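You operate a simulated robot arm through the tools that you are given. There is no shell and no other tool.

You run a simulated robot arm. Do the job below in one go: nothing can be reset, and whatever is moved stays where it is left.

TASK
Swap the used 20 ml barrel in the pump for a fresh 30 ml one and start it again.
Fine: the pump stands on the small bench; fresh means the plunger is drawn out; the used one goes in the barrel tray.

It is judged by the outcome, as a careful person would: the job done as asked, and still so three seconds after it is handed in. It fails if anything else is knocked over, pushed out of place, dropped, spilled or broken.

THE ROBOT
A 7-joint arm with a two-finger gripper, fixed in place. Base frame: the origin is on the floor under the middle of its stand, x ahead of it, y to its left, z up; the work surface is at about z = 880. Units: mm, rad, N and s.
With the tool pointing down near the work surface it reaches from about 340 to 720 mm from the base axis. Its first joint turns from -1.152 to 1.152 rad. Payload 2.45 kg.
The TCP is the grasp point between the finger pads, 26 mm short of the fingertips. In the tool frame z runs along the fingers and y along their closing line. The gripper opens to 96 mm; its body begins 69 mm behind the TCP.
Orientation is that of the tool frame in the base frame, as [roll, pitch, yaw] about the fixed x, y, z axes, in that order (R = Rz(yaw) Ry(pitch) Rx(roll)). With the fingers straight down and closing along the base's y, the tool's x points along the base's -x, its y along +y and its z along -z.

THE INTERFACE
- The arm moves only by the tool drive_tool. Its arguments are lists of equal length, an entry for each row: "delta_rot": the turn, a rotation vector about the tool's x, y, z in rad, a list of three; "slide": the shift along the tool's x, y, z in cm, a list of three; "gripper": the opening, from 0 (shut) to 1 (fully open). In form: {"delta_rot": [[rx, ry, rz], ...], "slide": [[dx, dy, dz], ...], "gripper": [gripper, ...]}. A call has 1 to 20 rows; each row is the pose to reach, as a shift and turn from the pose commanded when the call began, along the tool's axes at that moment. A row lasts 0.2 s, in which the tool goes at most 50 mm and 0.15 rad; a call with a longer step from one row to the next is refused whole, and so is a gripper value outside its range. A pose out of reach is approached as far as the arm can. The call stops where the force on the tool passes 90 N (or 10 N more than at its start, if that is more) or the arm is blocked; 0.2 s more then pass. The fingers move at their own pace (about 50 mm/s each) and stop on an object; they squeeze with about 23 N. The grip force told is the motor's: it shows also when the fingers shut on nothing. Time passes only in rows, and 0.2 s behind the last, so rows that repeat a pose let the fingers close. It gives the time, the measured TCP pose, the force on the tool (base axes), the opening and the grip force at its end, in the units of the frame above (readings bear some noise), with the torque about the TCP (base axes, N m) and any sound that the robot's microphone picked up.
- Cameras (640 x 400 px; columns grow to the right, rows downward): "scene" is fixed at [153.6, -377.9, 1436.7]; the picture's right is [0.89, -0.46, 0.00], its down [-0.21, -0.41, -0.89] and it looks along [0.41, 0.79, -0.46] (base axes); focal length 334 px, centre (320, 200). "wrist" rides on the gripper at [82, 3, -98] in the tool frame; the picture's right is [-0.04, 1.00, 0.00], its down [-0.73, -0.03, -0.68] and it looks along [-0.68, -0.03, 0.73] (tool axes); focal length 256 px, centre (320, 200). There is no depth. A picture from a camera that has moved, and an enlarged one, comes with that camera's place and axes in the base frame and with its lens.
- camera(camera): a new picture of that camera. It takes no simulated time.
- enlarge(camera, box): a new picture of the part [left, top, right, bottom] of that camera's present view, enlarged. It takes no simulated time.
- sign_off(): hands the job in; it is judged then, once.

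Nothing tells you positions but the pictures and the camera data. Unless the task says otherwise, let go and move clear before handing in.

The tools are called after "Emit:" as a command line: name --argument value ..., lists and objects as JSON in quotes. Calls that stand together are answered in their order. drive_tool: Moves the arm, as the interface text tells. Its arguments: {"type":"object","properties":{"delta_rot":{"type":"array","items":{"type":"array","items":{"type":"number"}}},"slide":{"type":"array","items":{"type":"array","items":{"type":"number"}}},"gripper":{"type":"array","items":{"type":"number"}}},"required":["delta_rot","slide","gripper"]} The other tools are called the same way: camera (camera) takes a picture; enlarge (camera, box) takes an enlarged picture of a part of a camera's view; sign_off () hands the job in.

At the start:

```text
t: 0.0
ee_pos: [307.5, 200.6, 1241.6]
ee_rot: [-3.141, 0.001, -3.141]
ft_force: [-0.1, -0.4, 0.5]
ft_torque: [0.01, 0.0, 0.02]
width: 95.8
grip_force: 0.1
```

scene: 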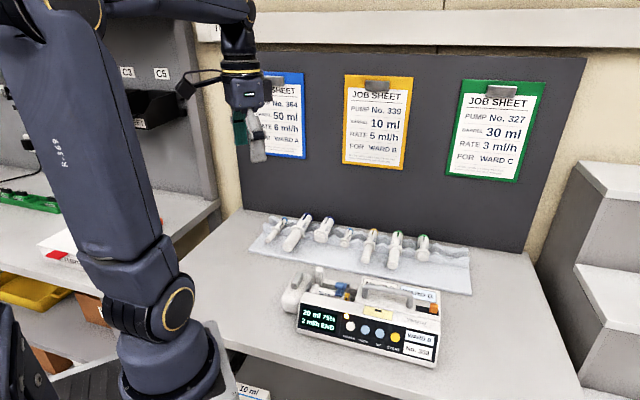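
wrist: 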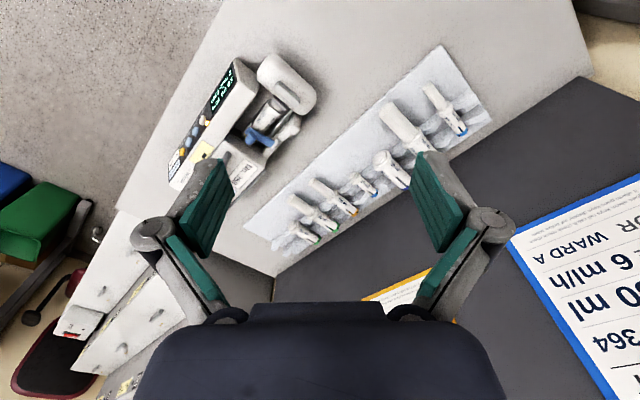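

I see a syringe pump on the small bench with a row of barrels on a mat behind it and job sheets on the wall. I'll look closer before moving anything.

Emit:
enlarge --camera "scene" --box '[270, 250, 450, 370]'

Emit:
enlarge --camera "scene" --box '[240, 200, 480, 300]'

Emit:
enlarge --camera "wrist" --box '[150, 40, 350, 220]'

Emit:
enlarge --camera "wrist" --box '[240, 40, 500, 280]'

Emit:
enlarge --camera "scene" --box '[0, 180, 280, 400]'

Emit:
enlarge --camera "scene" --box '[240, 60, 560, 200]'

```text
3.33 times, centred on (360, 310) of scene
camera zoom: at [153.6, -377.9, 1436.7], right [0.89, -0.46, 0.0], down [-0.21, -0.41, -0.89], along [0.41, 0.79, -0.46], focal length 1114 px, centre (187, -167)
```

zoom: 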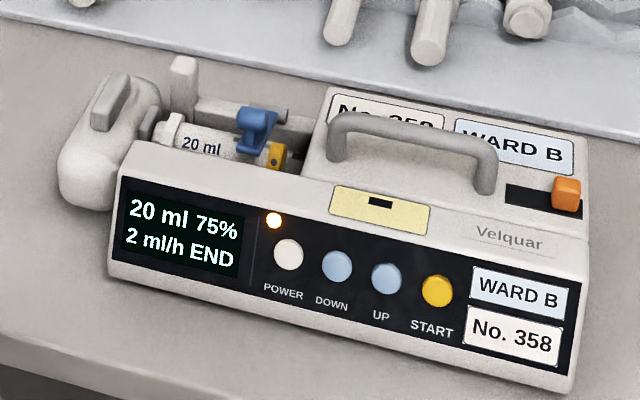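

```text
2.67 times, centred on (360, 250) of scene
camera zoom: at [153.6, -377.9, 1436.7], right [0.89, -0.46, 0.0], down [-0.21, -0.41, -0.89], along [0.41, 0.79, -0.46], focal length 891 px, centre (213, 67)
```

zoom: 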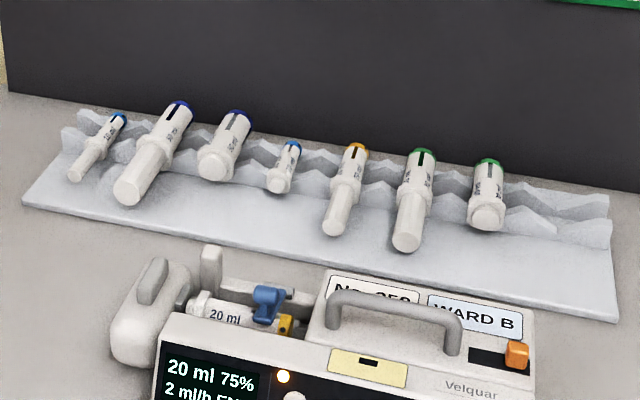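

```text
2.22 times, centred on (250, 130) of wrist
camera zoom: at [225.4, 206.1, 1339.3], right [0.04, 1.0, 0.0], down [0.73, -0.03, 0.68], along [0.68, -0.03, -0.73], focal length 569 px, centre (476, 356)
```

zoom: 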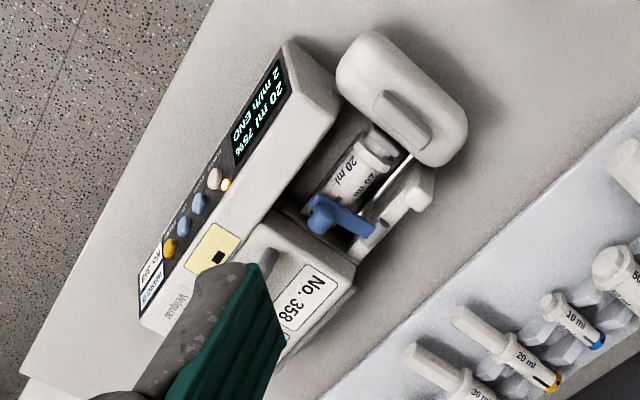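

```text
1.67 times, centred on (370, 160) of wrist
camera zoom: at [225.4, 206.1, 1339.3], right [0.04, 1.0, 0.0], down [0.73, -0.03, 0.68], along [0.68, -0.03, -0.73], focal length 427 px, centre (237, 267)
```

zoom: 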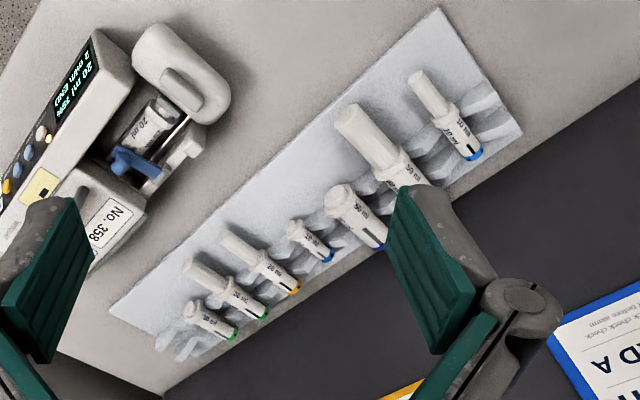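

```text
1.82 times, centred on (140, 290) of scene
camera zoom: at [153.6, -377.9, 1436.7], right [0.89, -0.46, 0.0], down [-0.21, -0.41, -0.89], along [0.41, 0.79, -0.46], focal length 608 px, centre (647, 36)
```

zoom: 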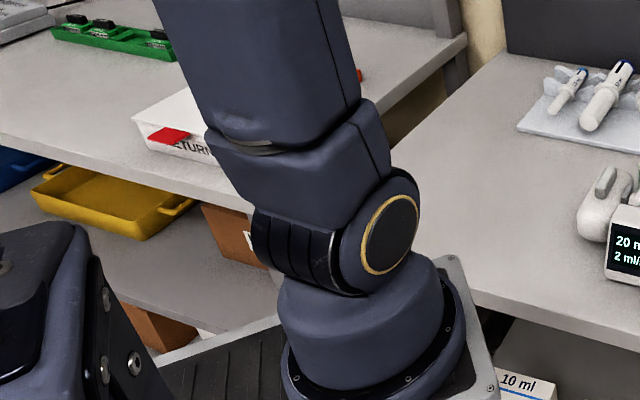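

```text
2.00 times, centred on (400, 130) of scene
camera zoom: at [153.6, -377.9, 1436.7], right [0.89, -0.46, 0.0], down [-0.21, -0.41, -0.89], along [0.41, 0.79, -0.46], focal length 668 px, centre (160, 340)
```

zoom: 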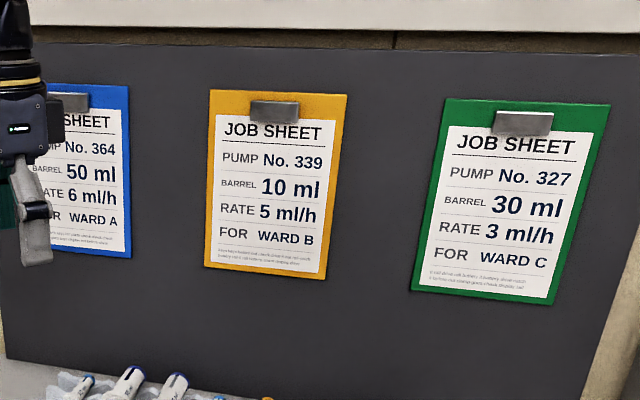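

Pump 358 shows "20 ml 75% / 2 ml/h END". A barrel tray with seven barrels lies behind it, and the green-capped one with its plunger drawn out looks like 30 ml. I'll check the labels, the small text and the surroundings.

Emit:
enlarge --camera "scene" --box '[440, 160, 530, 190]'

Emit:
enlarge --camera "scene" --box '[340, 150, 420, 175]'

Emit:
enlarge --camera "scene" --box '[350, 220, 480, 300]'

Emit:
enlarge --camera "scene" --box '[275, 262, 365, 322]'

Emit:
enlarge --camera "scene" --box '[350, 270, 450, 335]'

Emit:
enlarge --camera "scene" --box '[0, 170, 120, 260]'

Emit:
enlarge --camera "scene" --box '[0, 240, 120, 340]'

Emit:
enlarge --camera "wrist" --box '[0, 150, 160, 400]'

Emit:
enlarge --camera "wrist" --box '[235, 40, 325, 100]'

```text
7.11 times, centred on (485, 175) of scene
camera zoom: at [153.6, -377.9, 1436.7], right [0.89, -0.46, 0.0], down [-0.21, -0.41, -0.89], along [0.41, 0.79, -0.46], focal length 2376 px, centre (-853, 378)
```

zoom: 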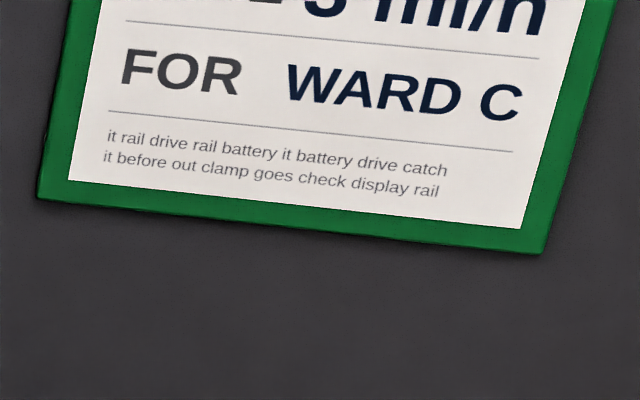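

```text
8.00 times, centred on (380, 162) of scene
camera zoom: at [153.6, -377.9, 1436.7], right [0.89, -0.46, 0.0], down [-0.21, -0.41, -0.89], along [0.41, 0.79, -0.46], focal length 2673 px, centre (-160, 500)
```

zoom: 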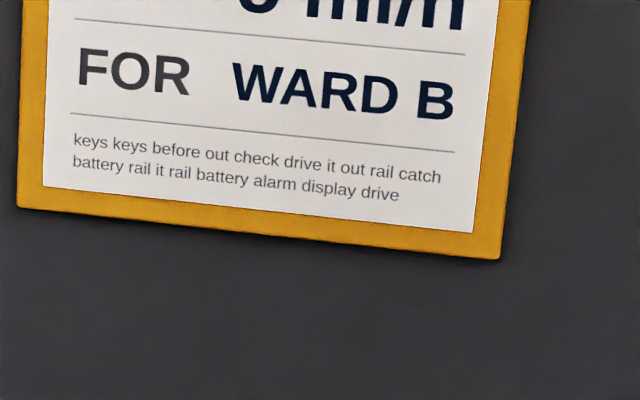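

```text
4.92 times, centred on (415, 260) of scene
camera zoom: at [153.6, -377.9, 1436.7], right [0.89, -0.46, 0.0], down [-0.21, -0.41, -0.89], along [0.41, 0.79, -0.46], focal length 1645 px, centre (-148, -95)
```

zoom: 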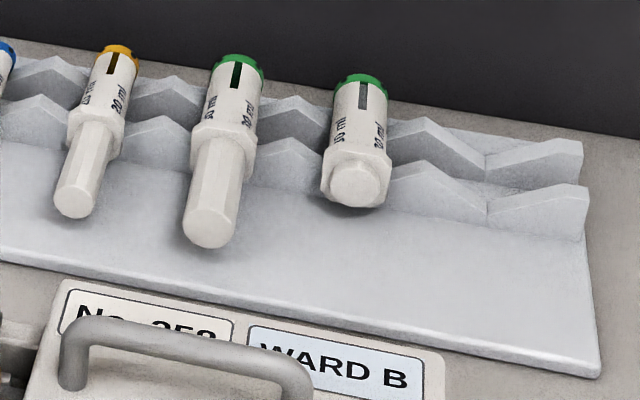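

```text
6.67 times, centred on (320, 292) of scene
camera zoom: at [153.6, -377.9, 1436.7], right [0.89, -0.46, 0.0], down [-0.21, -0.41, -0.89], along [0.41, 0.79, -0.46], focal length 2228 px, centre (320, -413)
```

zoom: 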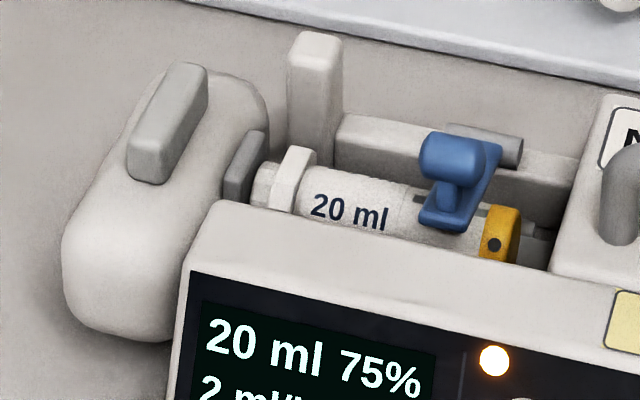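

```text
6.15 times, centred on (400, 302) of scene
camera zoom: at [153.6, -377.9, 1436.7], right [0.89, -0.46, 0.0], down [-0.21, -0.41, -0.89], along [0.41, 0.79, -0.46], focal length 2056 px, centre (-172, -431)
```

zoom: 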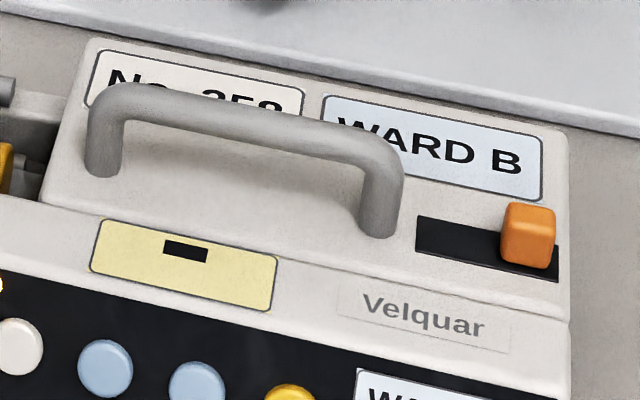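

```text
4.44 times, centred on (60, 215) of scene
camera zoom: at [153.6, -377.9, 1436.7], right [0.89, -0.46, 0.0], down [-0.21, -0.41, -0.89], along [0.41, 0.79, -0.46], focal length 1485 px, centre (1476, 133)
```

zoom: 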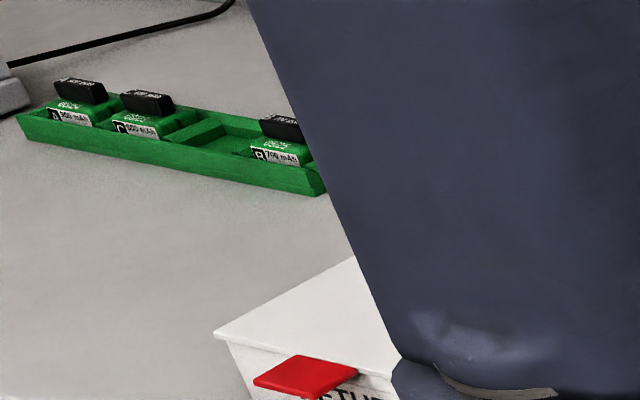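

```text
4.00 times, centred on (60, 290) of scene
camera zoom: at [153.6, -377.9, 1436.7], right [0.89, -0.46, 0.0], down [-0.21, -0.41, -0.89], along [0.41, 0.79, -0.46], focal length 1337 px, centre (1360, -160)
```

zoom: 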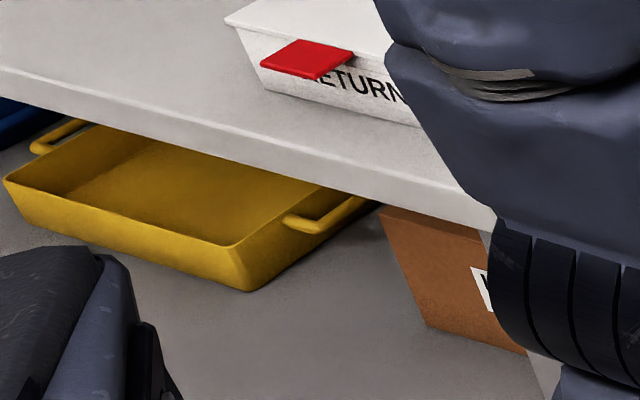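

```text
1.60 times, centred on (80, 275) of wrist
camera zoom: at [225.4, 206.1, 1339.3], right [0.04, 1.0, 0.0], down [0.73, -0.03, 0.68], along [0.68, -0.03, -0.73], focal length 410 px, centre (704, 80)
```

zoom: 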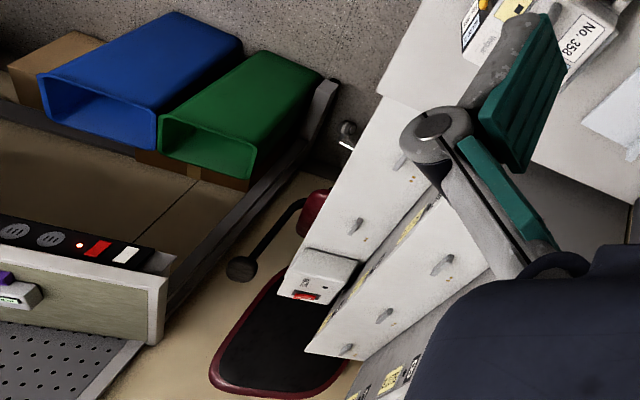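

```text
6.67 times, centred on (280, 70) of wrist
camera zoom: at [225.4, 206.1, 1339.3], right [0.04, 1.0, 0.0], down [0.73, -0.03, 0.68], along [0.68, -0.03, -0.73], focal length 1707 px, centre (587, 1067)
```

zoom: 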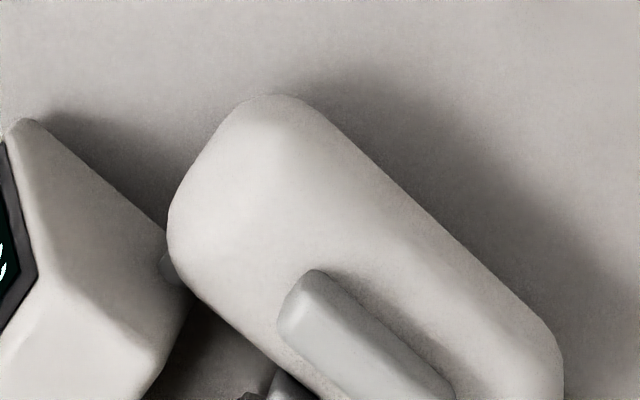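

The small print is filler, so the readout stands and the job is only the barrel swap and the start. I place the pump at about x 340–560, y -110–150, turned 45°, with the tray behind it. I'll turn the wrist camera toward the pump for a closer look.

Emit:
drive_tool --delta_rot '[[0, 0, 0.13], [0, 0, 0.26], [0, 0, 0.39], [0, 0, 0.52], [0, 0, 0.65], [0, 0, 0.785], [0, 0, 0.785]]' --slide '[[0, 0, 0], [0, 0, 0], [0, 0, 0], [0, 0, 0], [0, 0, 0], [0, 0, 2], [0, 0, 5]]' --gripper '[1, 1, 1, 1, 1, 1, 1]'

Emit:
camera --camera "wrist"

Emit:
camera --camera "scene"

```text
t: 1.6
ee_pos: [308.0, 202.7, 1192.1]
ee_rot: [-3.141, -0.001, 2.355]
ft_force: [0.3, 0.0, 0.4]
ft_torque: [0.0, 0.0, 0.02]
width: 96.2
grip_force: 0.1
```

```text
taken
camera wrist: at [252.2, 262.9, 1289.3], right [0.74, 0.68, 0.0], down [0.5, -0.54, 0.68], along [0.46, -0.5, -0.73], focal length 256 px, centre (320, 200)
```

wrist: 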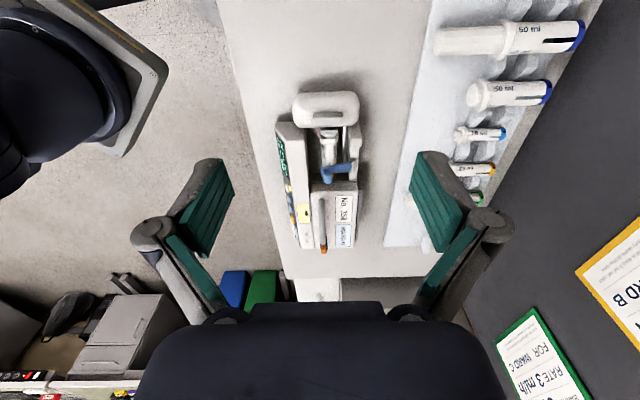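

```text
taken
```

scene: 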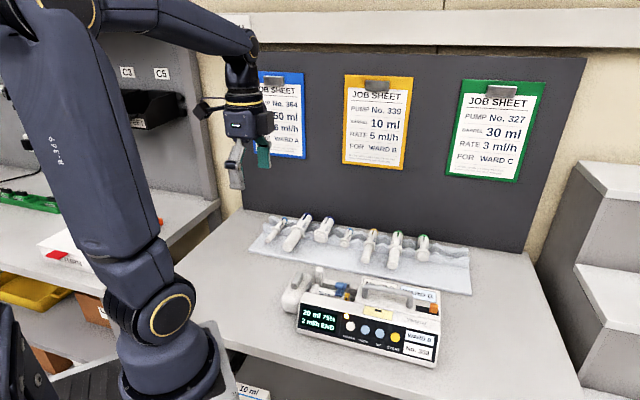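

Emit:
enlarge --camera "wrist" --box '[260, 80, 380, 180]'

Emit:
enlarge --camera "wrist" --box '[260, 160, 380, 260]'

Emit:
enlarge --camera "wrist" --box '[400, 0, 600, 220]'

```text
4.00 times, centred on (320, 130) of wrist
camera zoom: at [252.2, 262.9, 1289.3], right [0.74, 0.68, 0.0], down [0.5, -0.54, 0.68], along [0.46, -0.5, -0.73], focal length 1024 px, centre (320, 480)
```

zoom: 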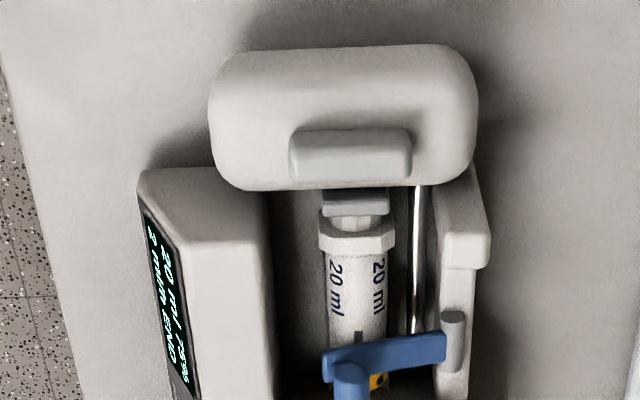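

```text
4.00 times, centred on (320, 210) of wrist
camera zoom: at [252.2, 262.9, 1289.3], right [0.74, 0.68, 0.0], down [0.5, -0.54, 0.68], along [0.46, -0.5, -0.73], focal length 1024 px, centre (320, 160)
```

zoom: 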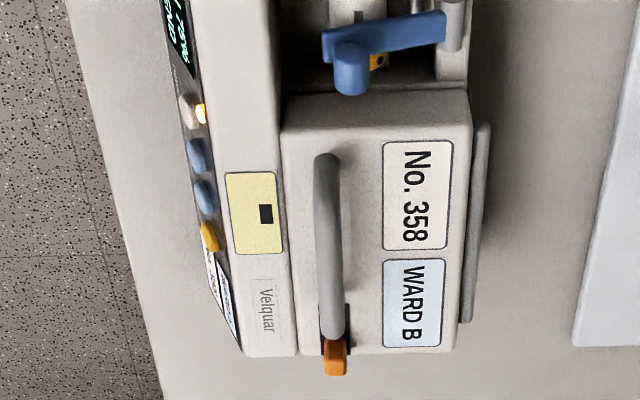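

```text
1.82 times, centred on (500, 110) of wrist
camera zoom: at [252.2, 262.9, 1289.3], right [0.74, 0.68, 0.0], down [0.5, -0.54, 0.68], along [0.46, -0.5, -0.73], focal length 465 px, centre (-7, 364)
```

zoom: 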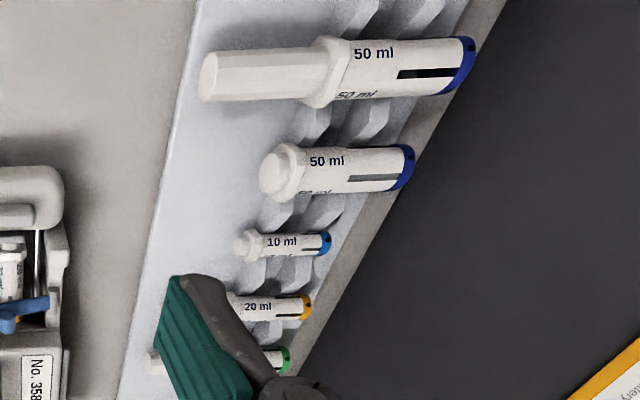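

The pump's parts are now clear: a drive head with a lug on top, a blue hinged clamp arm over the barrel, the 20 ml barrel with its plunger in, and the handle. I'll go closer from this side to measure them.

Emit:
drive_tool --delta_rot '[[0, 0, 0], [0, 0, 0], [0, 0, 0], [0, 0, 0], [0, 0, 0]]' --slide '[[-1.2, 0.1, 3.9], [-2.4, 0.3, 7.8], [-3.6, 0.4, 11.7], [-4.8, 0.57, 15.6], [-4.8, 0.57, 15.6]]' --gripper '[1, 1, 1, 1, 1]'

Emit:
camera --camera "wrist"

Emit:
enlarge --camera "wrist" --box '[240, 60, 400, 160]'

Emit:
enlarge --camera "wrist" --box '[240, 140, 400, 240]'

```text
t: 2.8
ee_pos: [346.5, 169.9, 1034.9]
ee_rot: [3.141, 0.0, 2.356]
ft_force: [0.4, -0.5, -0.4]
ft_torque: [-0.02, 0.01, 0.02]
width: 96.2
grip_force: 0.0
```

```text
taken
camera wrist: at [290.5, 231.1, 1133.0], right [0.73, 0.68, 0.0], down [0.5, -0.54, 0.68], along [0.46, -0.5, -0.73], focal length 256 px, centre (320, 200)
```

wrist: 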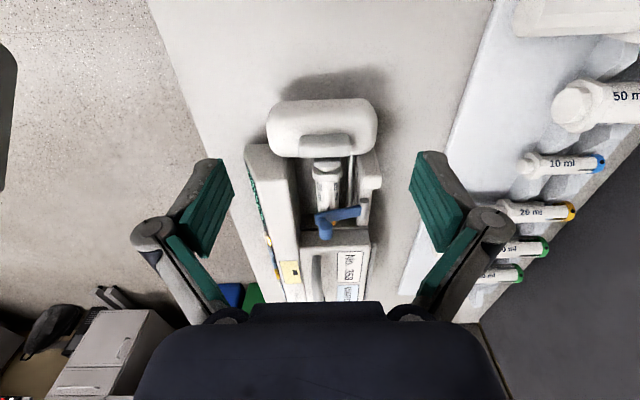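

```text
4.00 times, centred on (320, 110) of wrist
camera zoom: at [290.5, 231.1, 1133.0], right [0.73, 0.68, 0.0], down [0.5, -0.54, 0.68], along [0.46, -0.5, -0.73], focal length 1024 px, centre (320, 560)
```

zoom: 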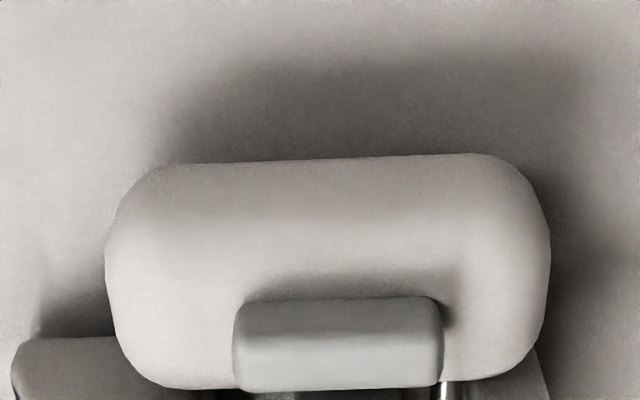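

```text
4.00 times, centred on (320, 190) of wrist
camera zoom: at [290.5, 231.1, 1133.0], right [0.73, 0.68, 0.0], down [0.5, -0.54, 0.68], along [0.46, -0.5, -0.73], focal length 1024 px, centre (320, 240)
```

zoom: 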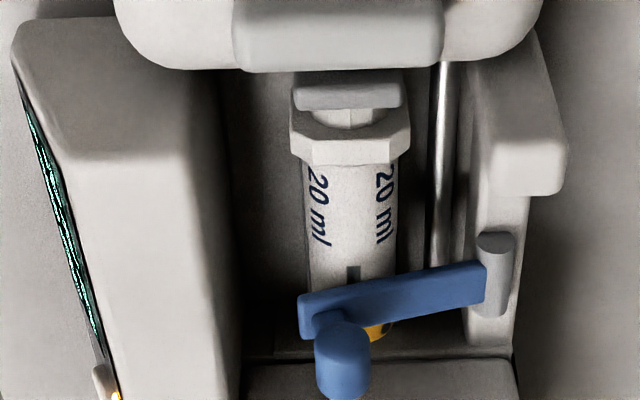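

The barrel has clear gaps on both sides in the pump bed, the clamp hinges on a pin at the back rail, and the drive carries a grey lug on top. Next is a view from the front of the pump.

Emit:
drive_tool --delta_rot '[[0, 0, -0.14], [0, 0, -0.28], [0, 0, -0.42], [0, 0, -0.56], [0, 0, -0.7], [0, 0, -0.84], [0, 0, -0.98], [0, 0, -1.12], [0, 0, -1.26], [0, 0, -1.4], [0, 0, -1.5], [0, 0, -1.5708], [0, 0, -1.5708]]' --slide '[[-1.3, -1, 0], [-2.6, -2, 0], [-3.9, -3, 0], [-5.2, -4, 0], [-6.5, -5, 0], [-7.8, -6, 0], [-9.1, -7, 0], [-10.4, -8, 0], [-11.7, -9, 0], [-13, -10, 0], [-14.3, -11, 0], [-15.5, -12.3, 0], [-15.5, -12.3, 0]]' --gripper '[1, 1, 1, 1, 1, 1, 1, 1, 1, 1, 1, 1, 1]'

Emit:
camera --camera "wrist"

Emit:
enlarge --camera "wrist" --box '[220, 40, 460, 190]'

Emit:
enlarge --camera "wrist" --box '[360, 80, 460, 160]'

Emit:
camera --camera "scene"

```text
t: 5.6
ee_pos: [368.2, -25.5, 1036.9]
ee_rot: [3.142, 0.001, -2.357]
ft_force: [0.1, 0.0, 0.6]
ft_torque: [-0.02, -0.03, 0.02]
width: 95.9
grip_force: 0.0
```

```text
taken
camera wrist: at [307.6, -80.2, 1134.2], right [-0.68, 0.73, 0.0], down [0.54, 0.5, 0.68], along [0.5, 0.46, -0.73], focal length 256 px, centre (320, 200)
```

wrist: 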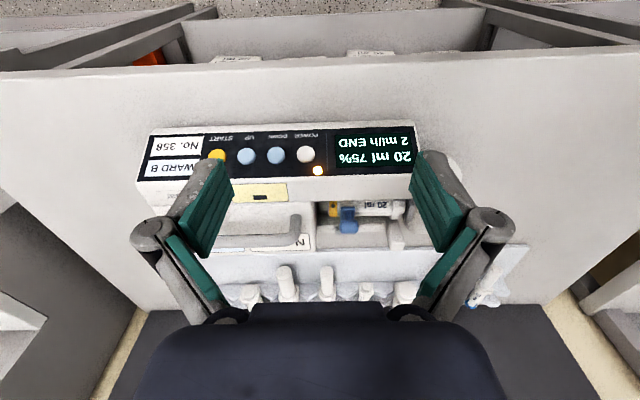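

```text
2.67 times, centred on (340, 115) of wrist
camera zoom: at [307.6, -80.2, 1134.2], right [-0.68, 0.73, 0.0], down [0.54, 0.5, 0.68], along [0.5, 0.46, -0.73], focal length 683 px, centre (267, 427)
```

zoom: 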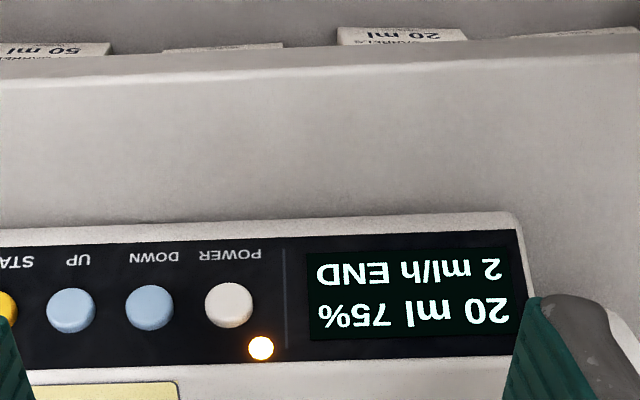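

```text
5.00 times, centred on (410, 120) of wrist
camera zoom: at [307.6, -80.2, 1134.2], right [-0.68, 0.73, 0.0], down [0.54, 0.5, 0.68], along [0.5, 0.46, -0.73], focal length 1280 px, centre (-130, 600)
```

zoom: 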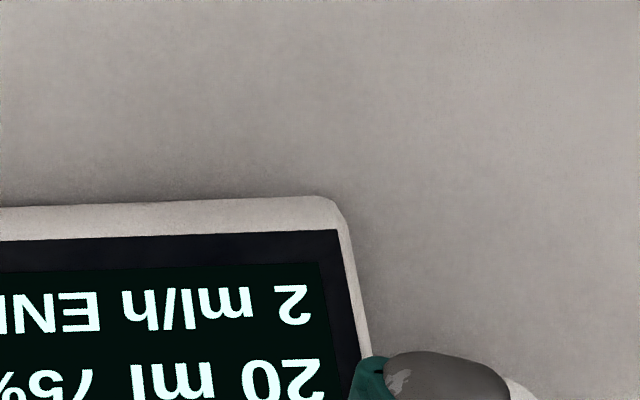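

```text
taken
```

scene: 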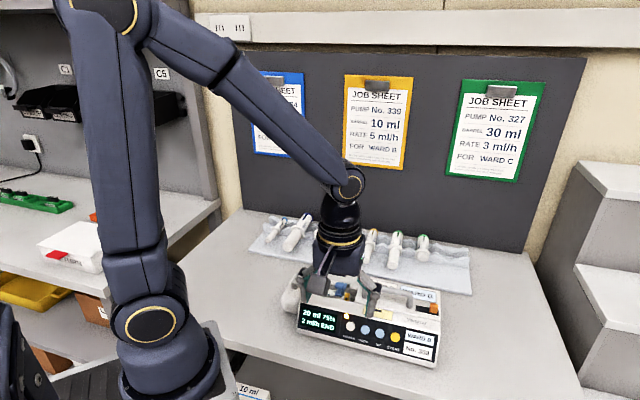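

Emit:
enlarge --camera "wrist" --box '[290, 170, 430, 270]'

Emit:
enlarge --camera "wrist" --box '[130, 110, 340, 260]'

Emit:
enlarge --camera "wrist" --box '[220, 250, 440, 310]'

Emit:
enlarge --camera "scene" --box '[270, 260, 390, 335]'

```text
4.00 times, centred on (360, 220) of wrist
camera zoom: at [307.6, -80.2, 1134.2], right [-0.68, 0.73, 0.0], down [0.54, 0.5, 0.68], along [0.5, 0.46, -0.73], focal length 1024 px, centre (160, 120)
```

zoom: 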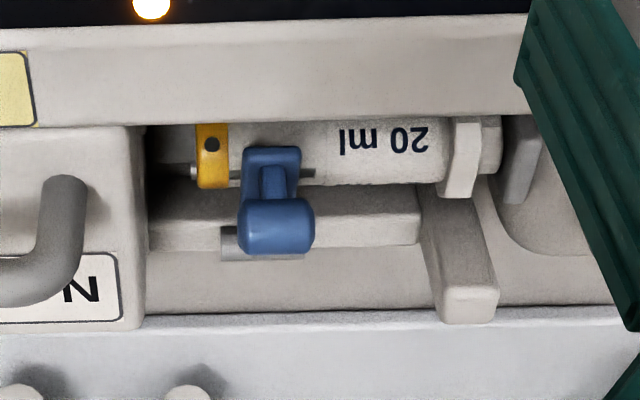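

```text
2.67 times, centred on (235, 185) of wrist
camera zoom: at [307.6, -80.2, 1134.2], right [-0.68, 0.73, 0.0], down [0.54, 0.5, 0.68], along [0.5, 0.46, -0.73], focal length 683 px, centre (547, 240)
```

zoom: 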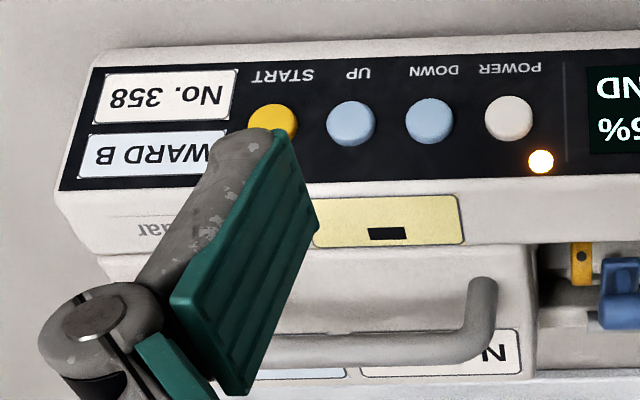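

```text
2.91 times, centred on (330, 280) of wrist
camera zoom: at [307.6, -80.2, 1134.2], right [-0.68, 0.73, 0.0], down [0.54, 0.5, 0.68], along [0.5, 0.46, -0.73], focal length 745 px, centre (291, -33)
```

zoom: 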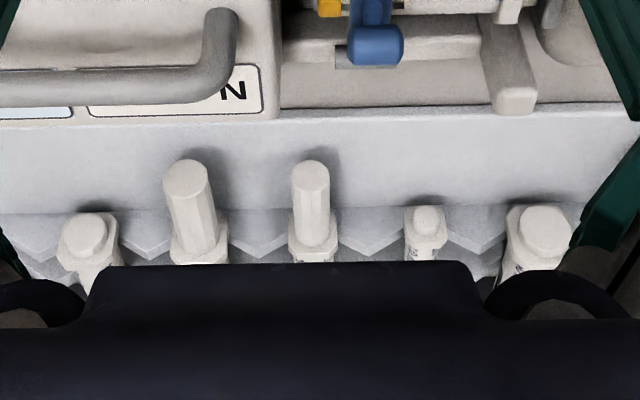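

```text
5.33 times, centred on (330, 298) of scene
camera zoom: at [153.6, -377.9, 1436.7], right [0.89, -0.46, 0.0], down [-0.21, -0.41, -0.89], along [0.41, 0.79, -0.46], focal length 1782 px, centre (267, -320)
```

zoom: 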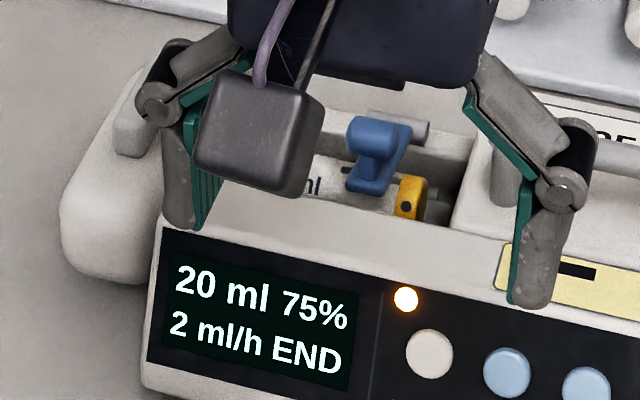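

I've located the clamp knob at about e 251, n 368, z 955 in bench axes (45° turned), its hinge at n 410, z 924, and the drive lug at e 158, n 368, z 945. Now I'll look over the tray to measure the fresh 30 ml barrel and find a free slot.

Emit:
drive_tool --delta_rot '[[0, 0, 0], [0, 0, 0], [0, 0, 0], [0, 0, 0], [0, 0, 0], [0, 0, 0]]' --slide '[[-1, -1, -3], [-4, -4, -5.3], [-7, -7, -5.3], [-10, -10, -5.3], [-12.8, -12.2, -5.3], [-12.8, -12.2, -5.3]]' --gripper '[1, 1, 1, 1, 1, 1]'

Emit:
camera --camera "wrist"

Emit:
enlarge --camera "wrist" --box '[220, 140, 420, 265]'

Emit:
enlarge --camera "wrist" --box '[100, 140, 260, 300]'

Emit:
enlarge --camera "wrist" --box '[210, 200, 330, 300]'

```text
t: 7.0
ee_pos: [545.3, -21.1, 1089.3]
ee_rot: [3.14, -0.001, -2.356]
ft_force: [-0.8, -0.8, -0.8]
ft_torque: [0.01, -0.01, -0.01]
width: 95.8
grip_force: 0.1
```

```text
taken
camera wrist: at [483.7, -75.5, 1186.6], right [-0.68, 0.73, 0.0], down [0.54, 0.5, 0.68], along [0.5, 0.46, -0.73], focal length 256 px, centre (320, 200)
```

wrist: 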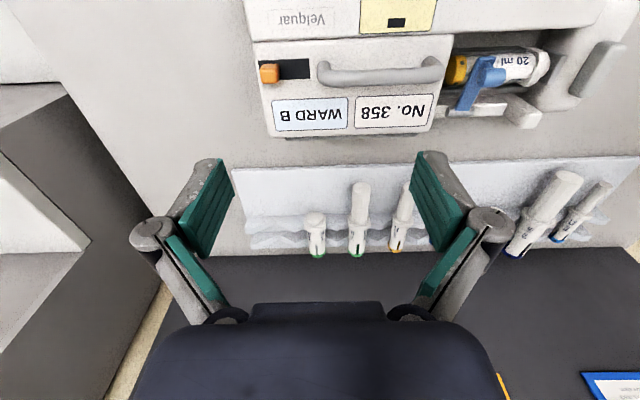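

```text
3.20 times, centred on (320, 202) of wrist
camera zoom: at [483.7, -75.5, 1186.6], right [-0.68, 0.73, 0.0], down [0.54, 0.5, 0.68], along [0.5, 0.46, -0.73], focal length 819 px, centre (320, 192)
```

zoom: 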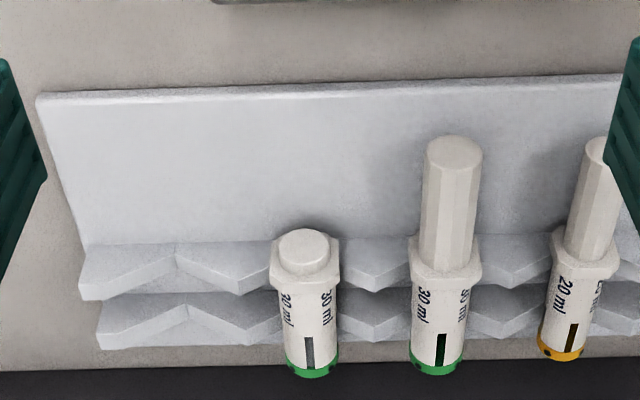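

```text
2.50 times, centred on (180, 220) of wrist
camera zoom: at [483.7, -75.5, 1186.6], right [-0.68, 0.73, 0.0], down [0.54, 0.5, 0.68], along [0.5, 0.46, -0.73], focal length 640 px, centre (670, 150)
```

zoom: 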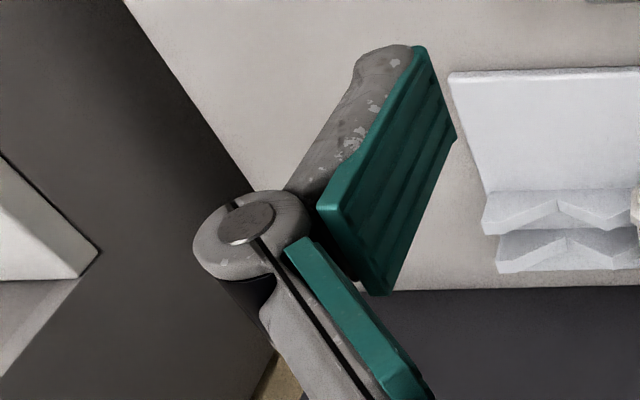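

```text
4.00 times, centred on (270, 250) of wrist
camera zoom: at [483.7, -75.5, 1186.6], right [-0.68, 0.73, 0.0], down [0.54, 0.5, 0.68], along [0.5, 0.46, -0.73], focal length 1024 px, centre (520, 0)
```

zoom: 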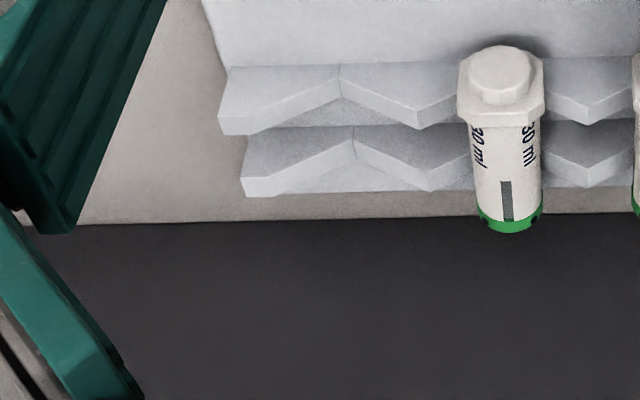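

The fresh 30 ml (green, plunger out) lies at about e 346, n 520–680, and a free notch is at the tray's right end at e 482, which is near the arm's reach limit. I'll start with the clamp and go above its knob with the fingers closing along the pump's length.

Emit:
drive_tool --delta_rot '[[0, 0, 0], [0, 0, 0], [0, 0, 0], [0, 0, 0], [0, 0, 0], [0, 0, 0]]' --slide '[[0.05, 3, 0], [0.1, 6.5, 0], [0.2, 10, 1.5], [0.3, 13.5, 4], [0.32, 14.9, 6.9], [0.32, 14.9, 6.9]]' --gripper '[0.5, 0.5, 0.5, 0.5, 0.5, 0.5]'

Emit:
camera --camera "wrist"

Emit:
enlarge --camera "wrist" --box '[240, 60, 400, 220]'

Emit:
enlarge --camera "scene" --box '[270, 240, 430, 340]'

```text
t: 8.4
ee_pos: [436.7, 82.6, 1020.8]
ee_rot: [3.141, 0.001, -2.356]
ft_force: [0.4, 0.8, 0.5]
ft_torque: [-0.02, 0.01, -0.03]
width: 48.0
grip_force: 0.2
```

```text
taken
camera wrist: at [376.3, 28.5, 1118.0], right [-0.68, 0.73, 0.0], down [0.54, 0.5, 0.68], along [0.5, 0.46, -0.73], focal length 256 px, centre (320, 200)
```

wrist: 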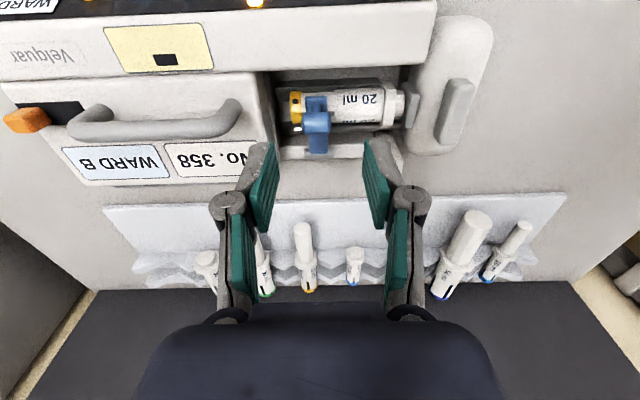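

```text
2.50 times, centred on (320, 140) of wrist
camera zoom: at [376.3, 28.5, 1118.0], right [-0.68, 0.73, 0.0], down [0.54, 0.5, 0.68], along [0.5, 0.46, -0.73], focal length 640 px, centre (320, 350)
```

zoom: 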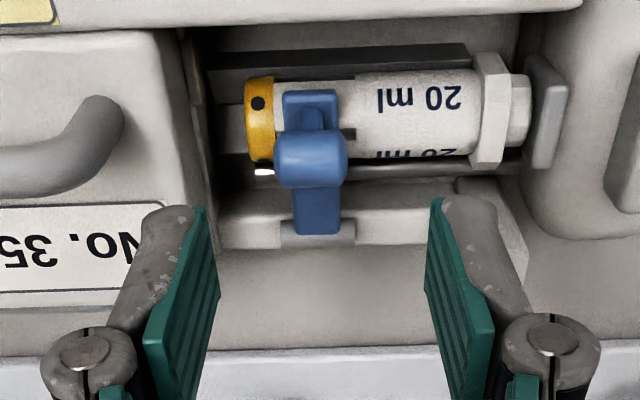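

```text
4.00 times, centred on (350, 290) of scene
camera zoom: at [153.6, -377.9, 1436.7], right [0.89, -0.46, 0.0], down [-0.21, -0.41, -0.89], along [0.41, 0.79, -0.46], focal length 1337 px, centre (200, -160)
```

zoom: 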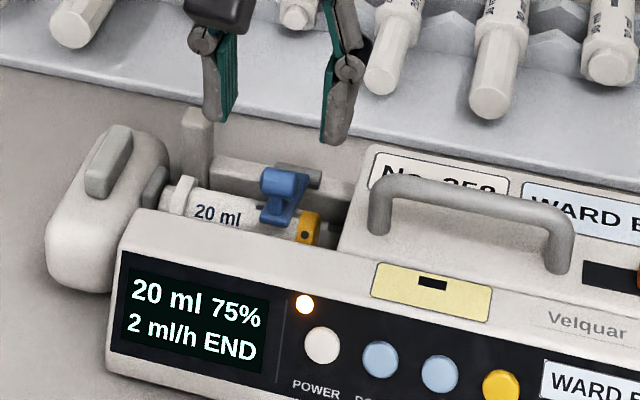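

The knob sits right under the open fingers (e 251, n 366, z 955). I'll lower so the fingertips straddle it, then close on it.

Emit:
drive_tool --delta_rot '[[0, 0, 0], [0, 0, 0], [0, 0, 0], [0, 0, 0], [0, 0, 0], [0, 0, 0], [0, 0, 0], [0, 0, 0]]' --slide '[[0, 0, 2.5], [0.05, -0.05, 4.5], [0.05, -0.05, 5.6], [0.05, -0.05, 5.6], [0.05, -0.05, 5.6], [0.05, -0.05, 5.6], [0.05, -0.05, 5.6], [0.05, -0.05, 5.6]]' --gripper '[0.5, 0.5, 0.5, 0.5, 0.2, 0, 0, 0]'

Emit:
enlarge --camera "wrist" --box '[240, 60, 400, 220]'

Emit:
enlarge --camera "scene" --box '[270, 240, 430, 340]'

```text
t: 10.2
ee_pos: [438.3, 81.8, 964.6]
ee_rot: [-3.141, 0.002, -2.354]
ft_force: [5.3, -4.7, 0.4]
ft_torque: [-0.13, -0.02, -0.02]
width: 19.0
grip_force: 23.2
```

```text
2.50 times, centred on (320, 140) of wrist
camera zoom: at [377.7, 27.8, 1061.7], right [-0.68, 0.73, 0.0], down [0.54, 0.5, 0.68], along [0.5, 0.46, -0.73], focal length 640 px, centre (320, 350)
```

zoom: 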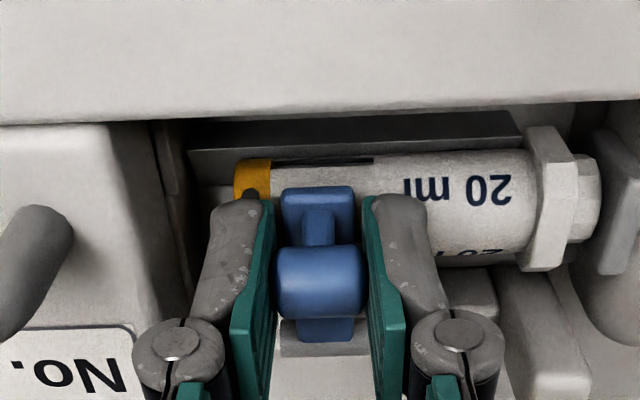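

```text
4.00 times, centred on (350, 290) of scene
camera zoom: at [153.8, -378.0, 1436.6], right [0.89, -0.46, 0.0], down [-0.21, -0.41, -0.89], along [0.41, 0.79, -0.46], focal length 1337 px, centre (200, -160)
```

zoom: 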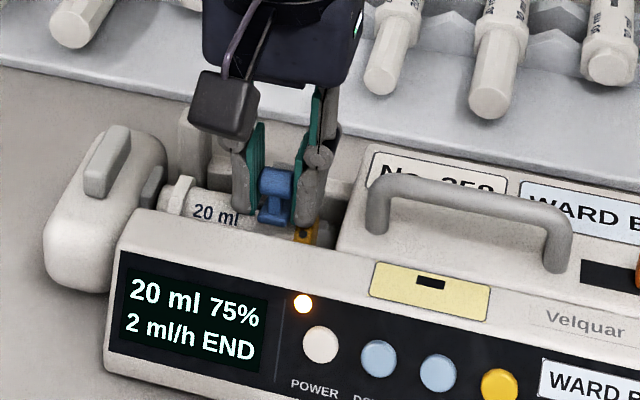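

The knob is pinched (19 mm wide). I'll raise it along its hinge arc in small steps and check the forces.

Emit:
drive_tool --delta_rot '[[0, 0, 0], [0, 0, 0], [0, 0, 0], [0, 0, 0]]' --slide '[[-0.3, -0.1, -0.35], [-0.97, -0.1, -1.01], [-1.55, -0.1, -1.4], [-2.18, -0.1, -1.74]]' --gripper '[0, 0, 0, 0]'

Emit:
enlarge --camera "wrist" --box '[240, 60, 400, 220]'

Emit:
enlarge --camera "scene" --box '[270, 240, 430, 340]'

```text
t: 11.2
ee_pos: [454.5, 96.7, 981.6]
ee_rot: [3.141, 0.0, -2.354]
ft_force: [-0.1, -0.9, -6.7]
ft_torque: [-0.13, 0.17, -0.01]
width: 19.3
grip_force: 23.2
```

```text
2.50 times, centred on (320, 140) of wrist
camera zoom: at [393.8, 42.2, 1078.9], right [-0.68, 0.73, 0.0], down [0.54, 0.5, 0.68], along [0.5, 0.46, -0.73], focal length 640 px, centre (320, 350)
```

zoom: 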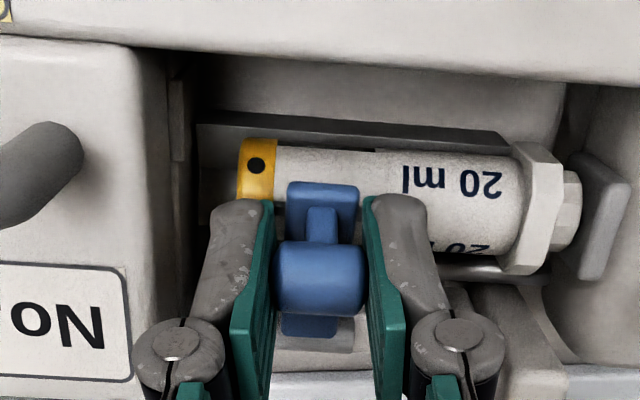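

```text
4.00 times, centred on (350, 290) of scene
camera zoom: at [153.7, -377.9, 1436.6], right [0.89, -0.46, 0.0], down [-0.21, -0.41, -0.89], along [0.41, 0.79, -0.46], focal length 1337 px, centre (200, -160)
```

zoom: 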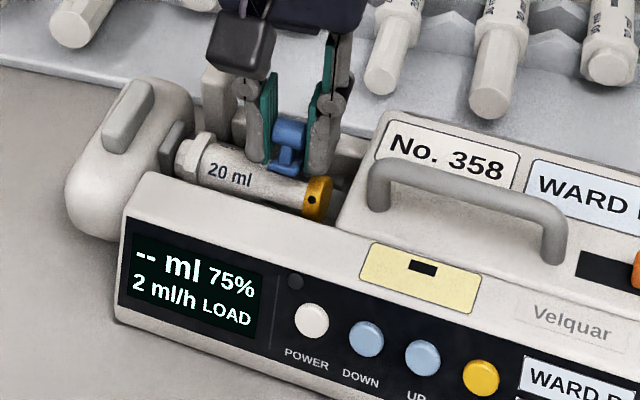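

The display now reads "-- ml … LOAD", so the clamp has opened, but the pump itself looks shifted in the picture. I'll check how far before going on.

Emit:
camera --camera "scene"

Emit:
camera --camera "wrist"

Emit:
enlarge --camera "scene" --box '[270, 250, 450, 370]'

```text
taken
```

scene: 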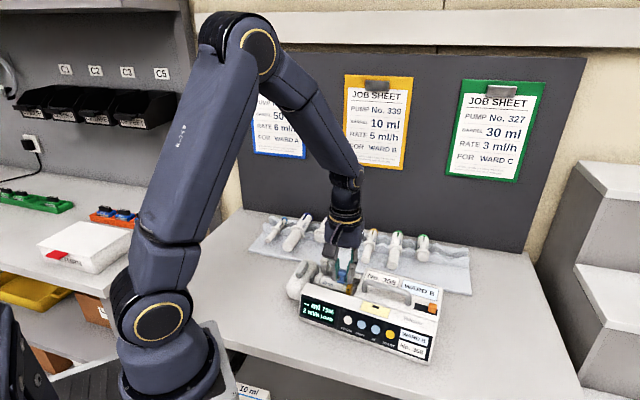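

```text
taken
camera wrist: at [393.8, 42.2, 1078.9], right [-0.68, 0.73, 0.0], down [0.54, 0.5, 0.68], along [0.5, 0.46, -0.73], focal length 256 px, centre (320, 200)
```

wrist: 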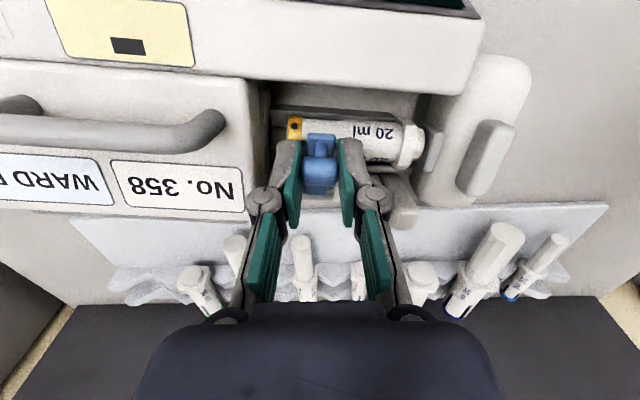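

```text
3.33 times, centred on (360, 310) of scene
camera zoom: at [153.7, -377.9, 1436.6], right [0.89, -0.46, 0.0], down [-0.21, -0.41, -0.89], along [0.41, 0.79, -0.46], focal length 1114 px, centre (187, -167)
```

zoom: 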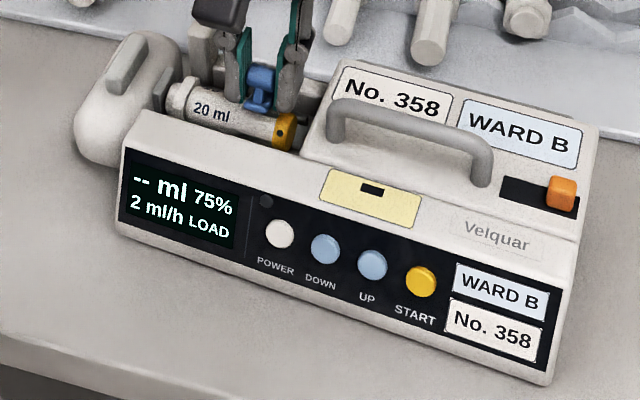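

The pump's back has been lifted and dragged: the knob didn't turn in my grip, so the whole pump tilted with it. I'll retrace the same path to set it back down, then use another way that doesn't pinch the knob.

Emit:
drive_tool --delta_rot '[[0, 0, 0], [0, 0, 0], [0, 0, 0], [0, 0, 0], [0, 0, 0], [0, 0, 0]]' --slide '[[0.4, 0, 0.2], [0.9, 0, 0.5], [1.3, 0, 0.8], [1.7, 0, 1.2], [2.05, 0, 1.55], [2.18, 0.05, 1.74]]' --gripper '[0, 0, 0, 0, 0, 0]'

Emit:
enlarge --camera "wrist" --box '[240, 60, 400, 220]'

Emit:
enlarge --camera "scene" --box '[270, 250, 450, 370]'

```text
t: 12.6
ee_pos: [439.4, 81.9, 964.5]
ee_rot: [-3.141, 0.003, -2.355]
ft_force: [3.5, 3.3, 10.5]
ft_torque: [0.39, -0.34, 0.05]
width: 19.5
grip_force: 22.1
```

```text
2.50 times, centred on (320, 140) of wrist
camera zoom: at [378.0, 27.7, 1061.2], right [-0.68, 0.73, 0.0], down [0.54, 0.5, 0.68], along [0.5, 0.46, -0.73], focal length 640 px, centre (320, 350)
```

zoom: 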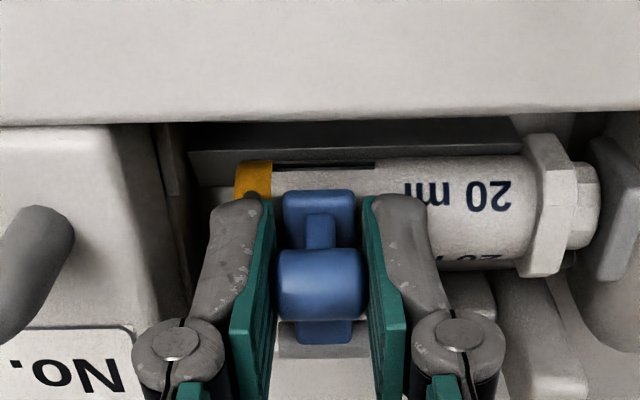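

```text
3.33 times, centred on (360, 310) of scene
camera zoom: at [153.5, -377.8, 1436.7], right [0.89, -0.46, 0.0], down [-0.21, -0.41, -0.89], along [0.41, 0.79, -0.46], focal length 1114 px, centre (187, -167)
```

zoom: 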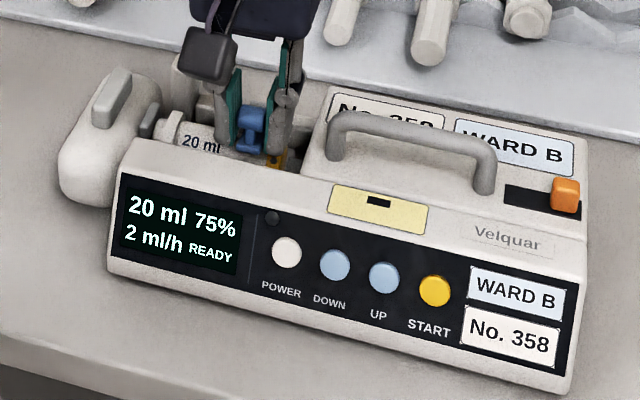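

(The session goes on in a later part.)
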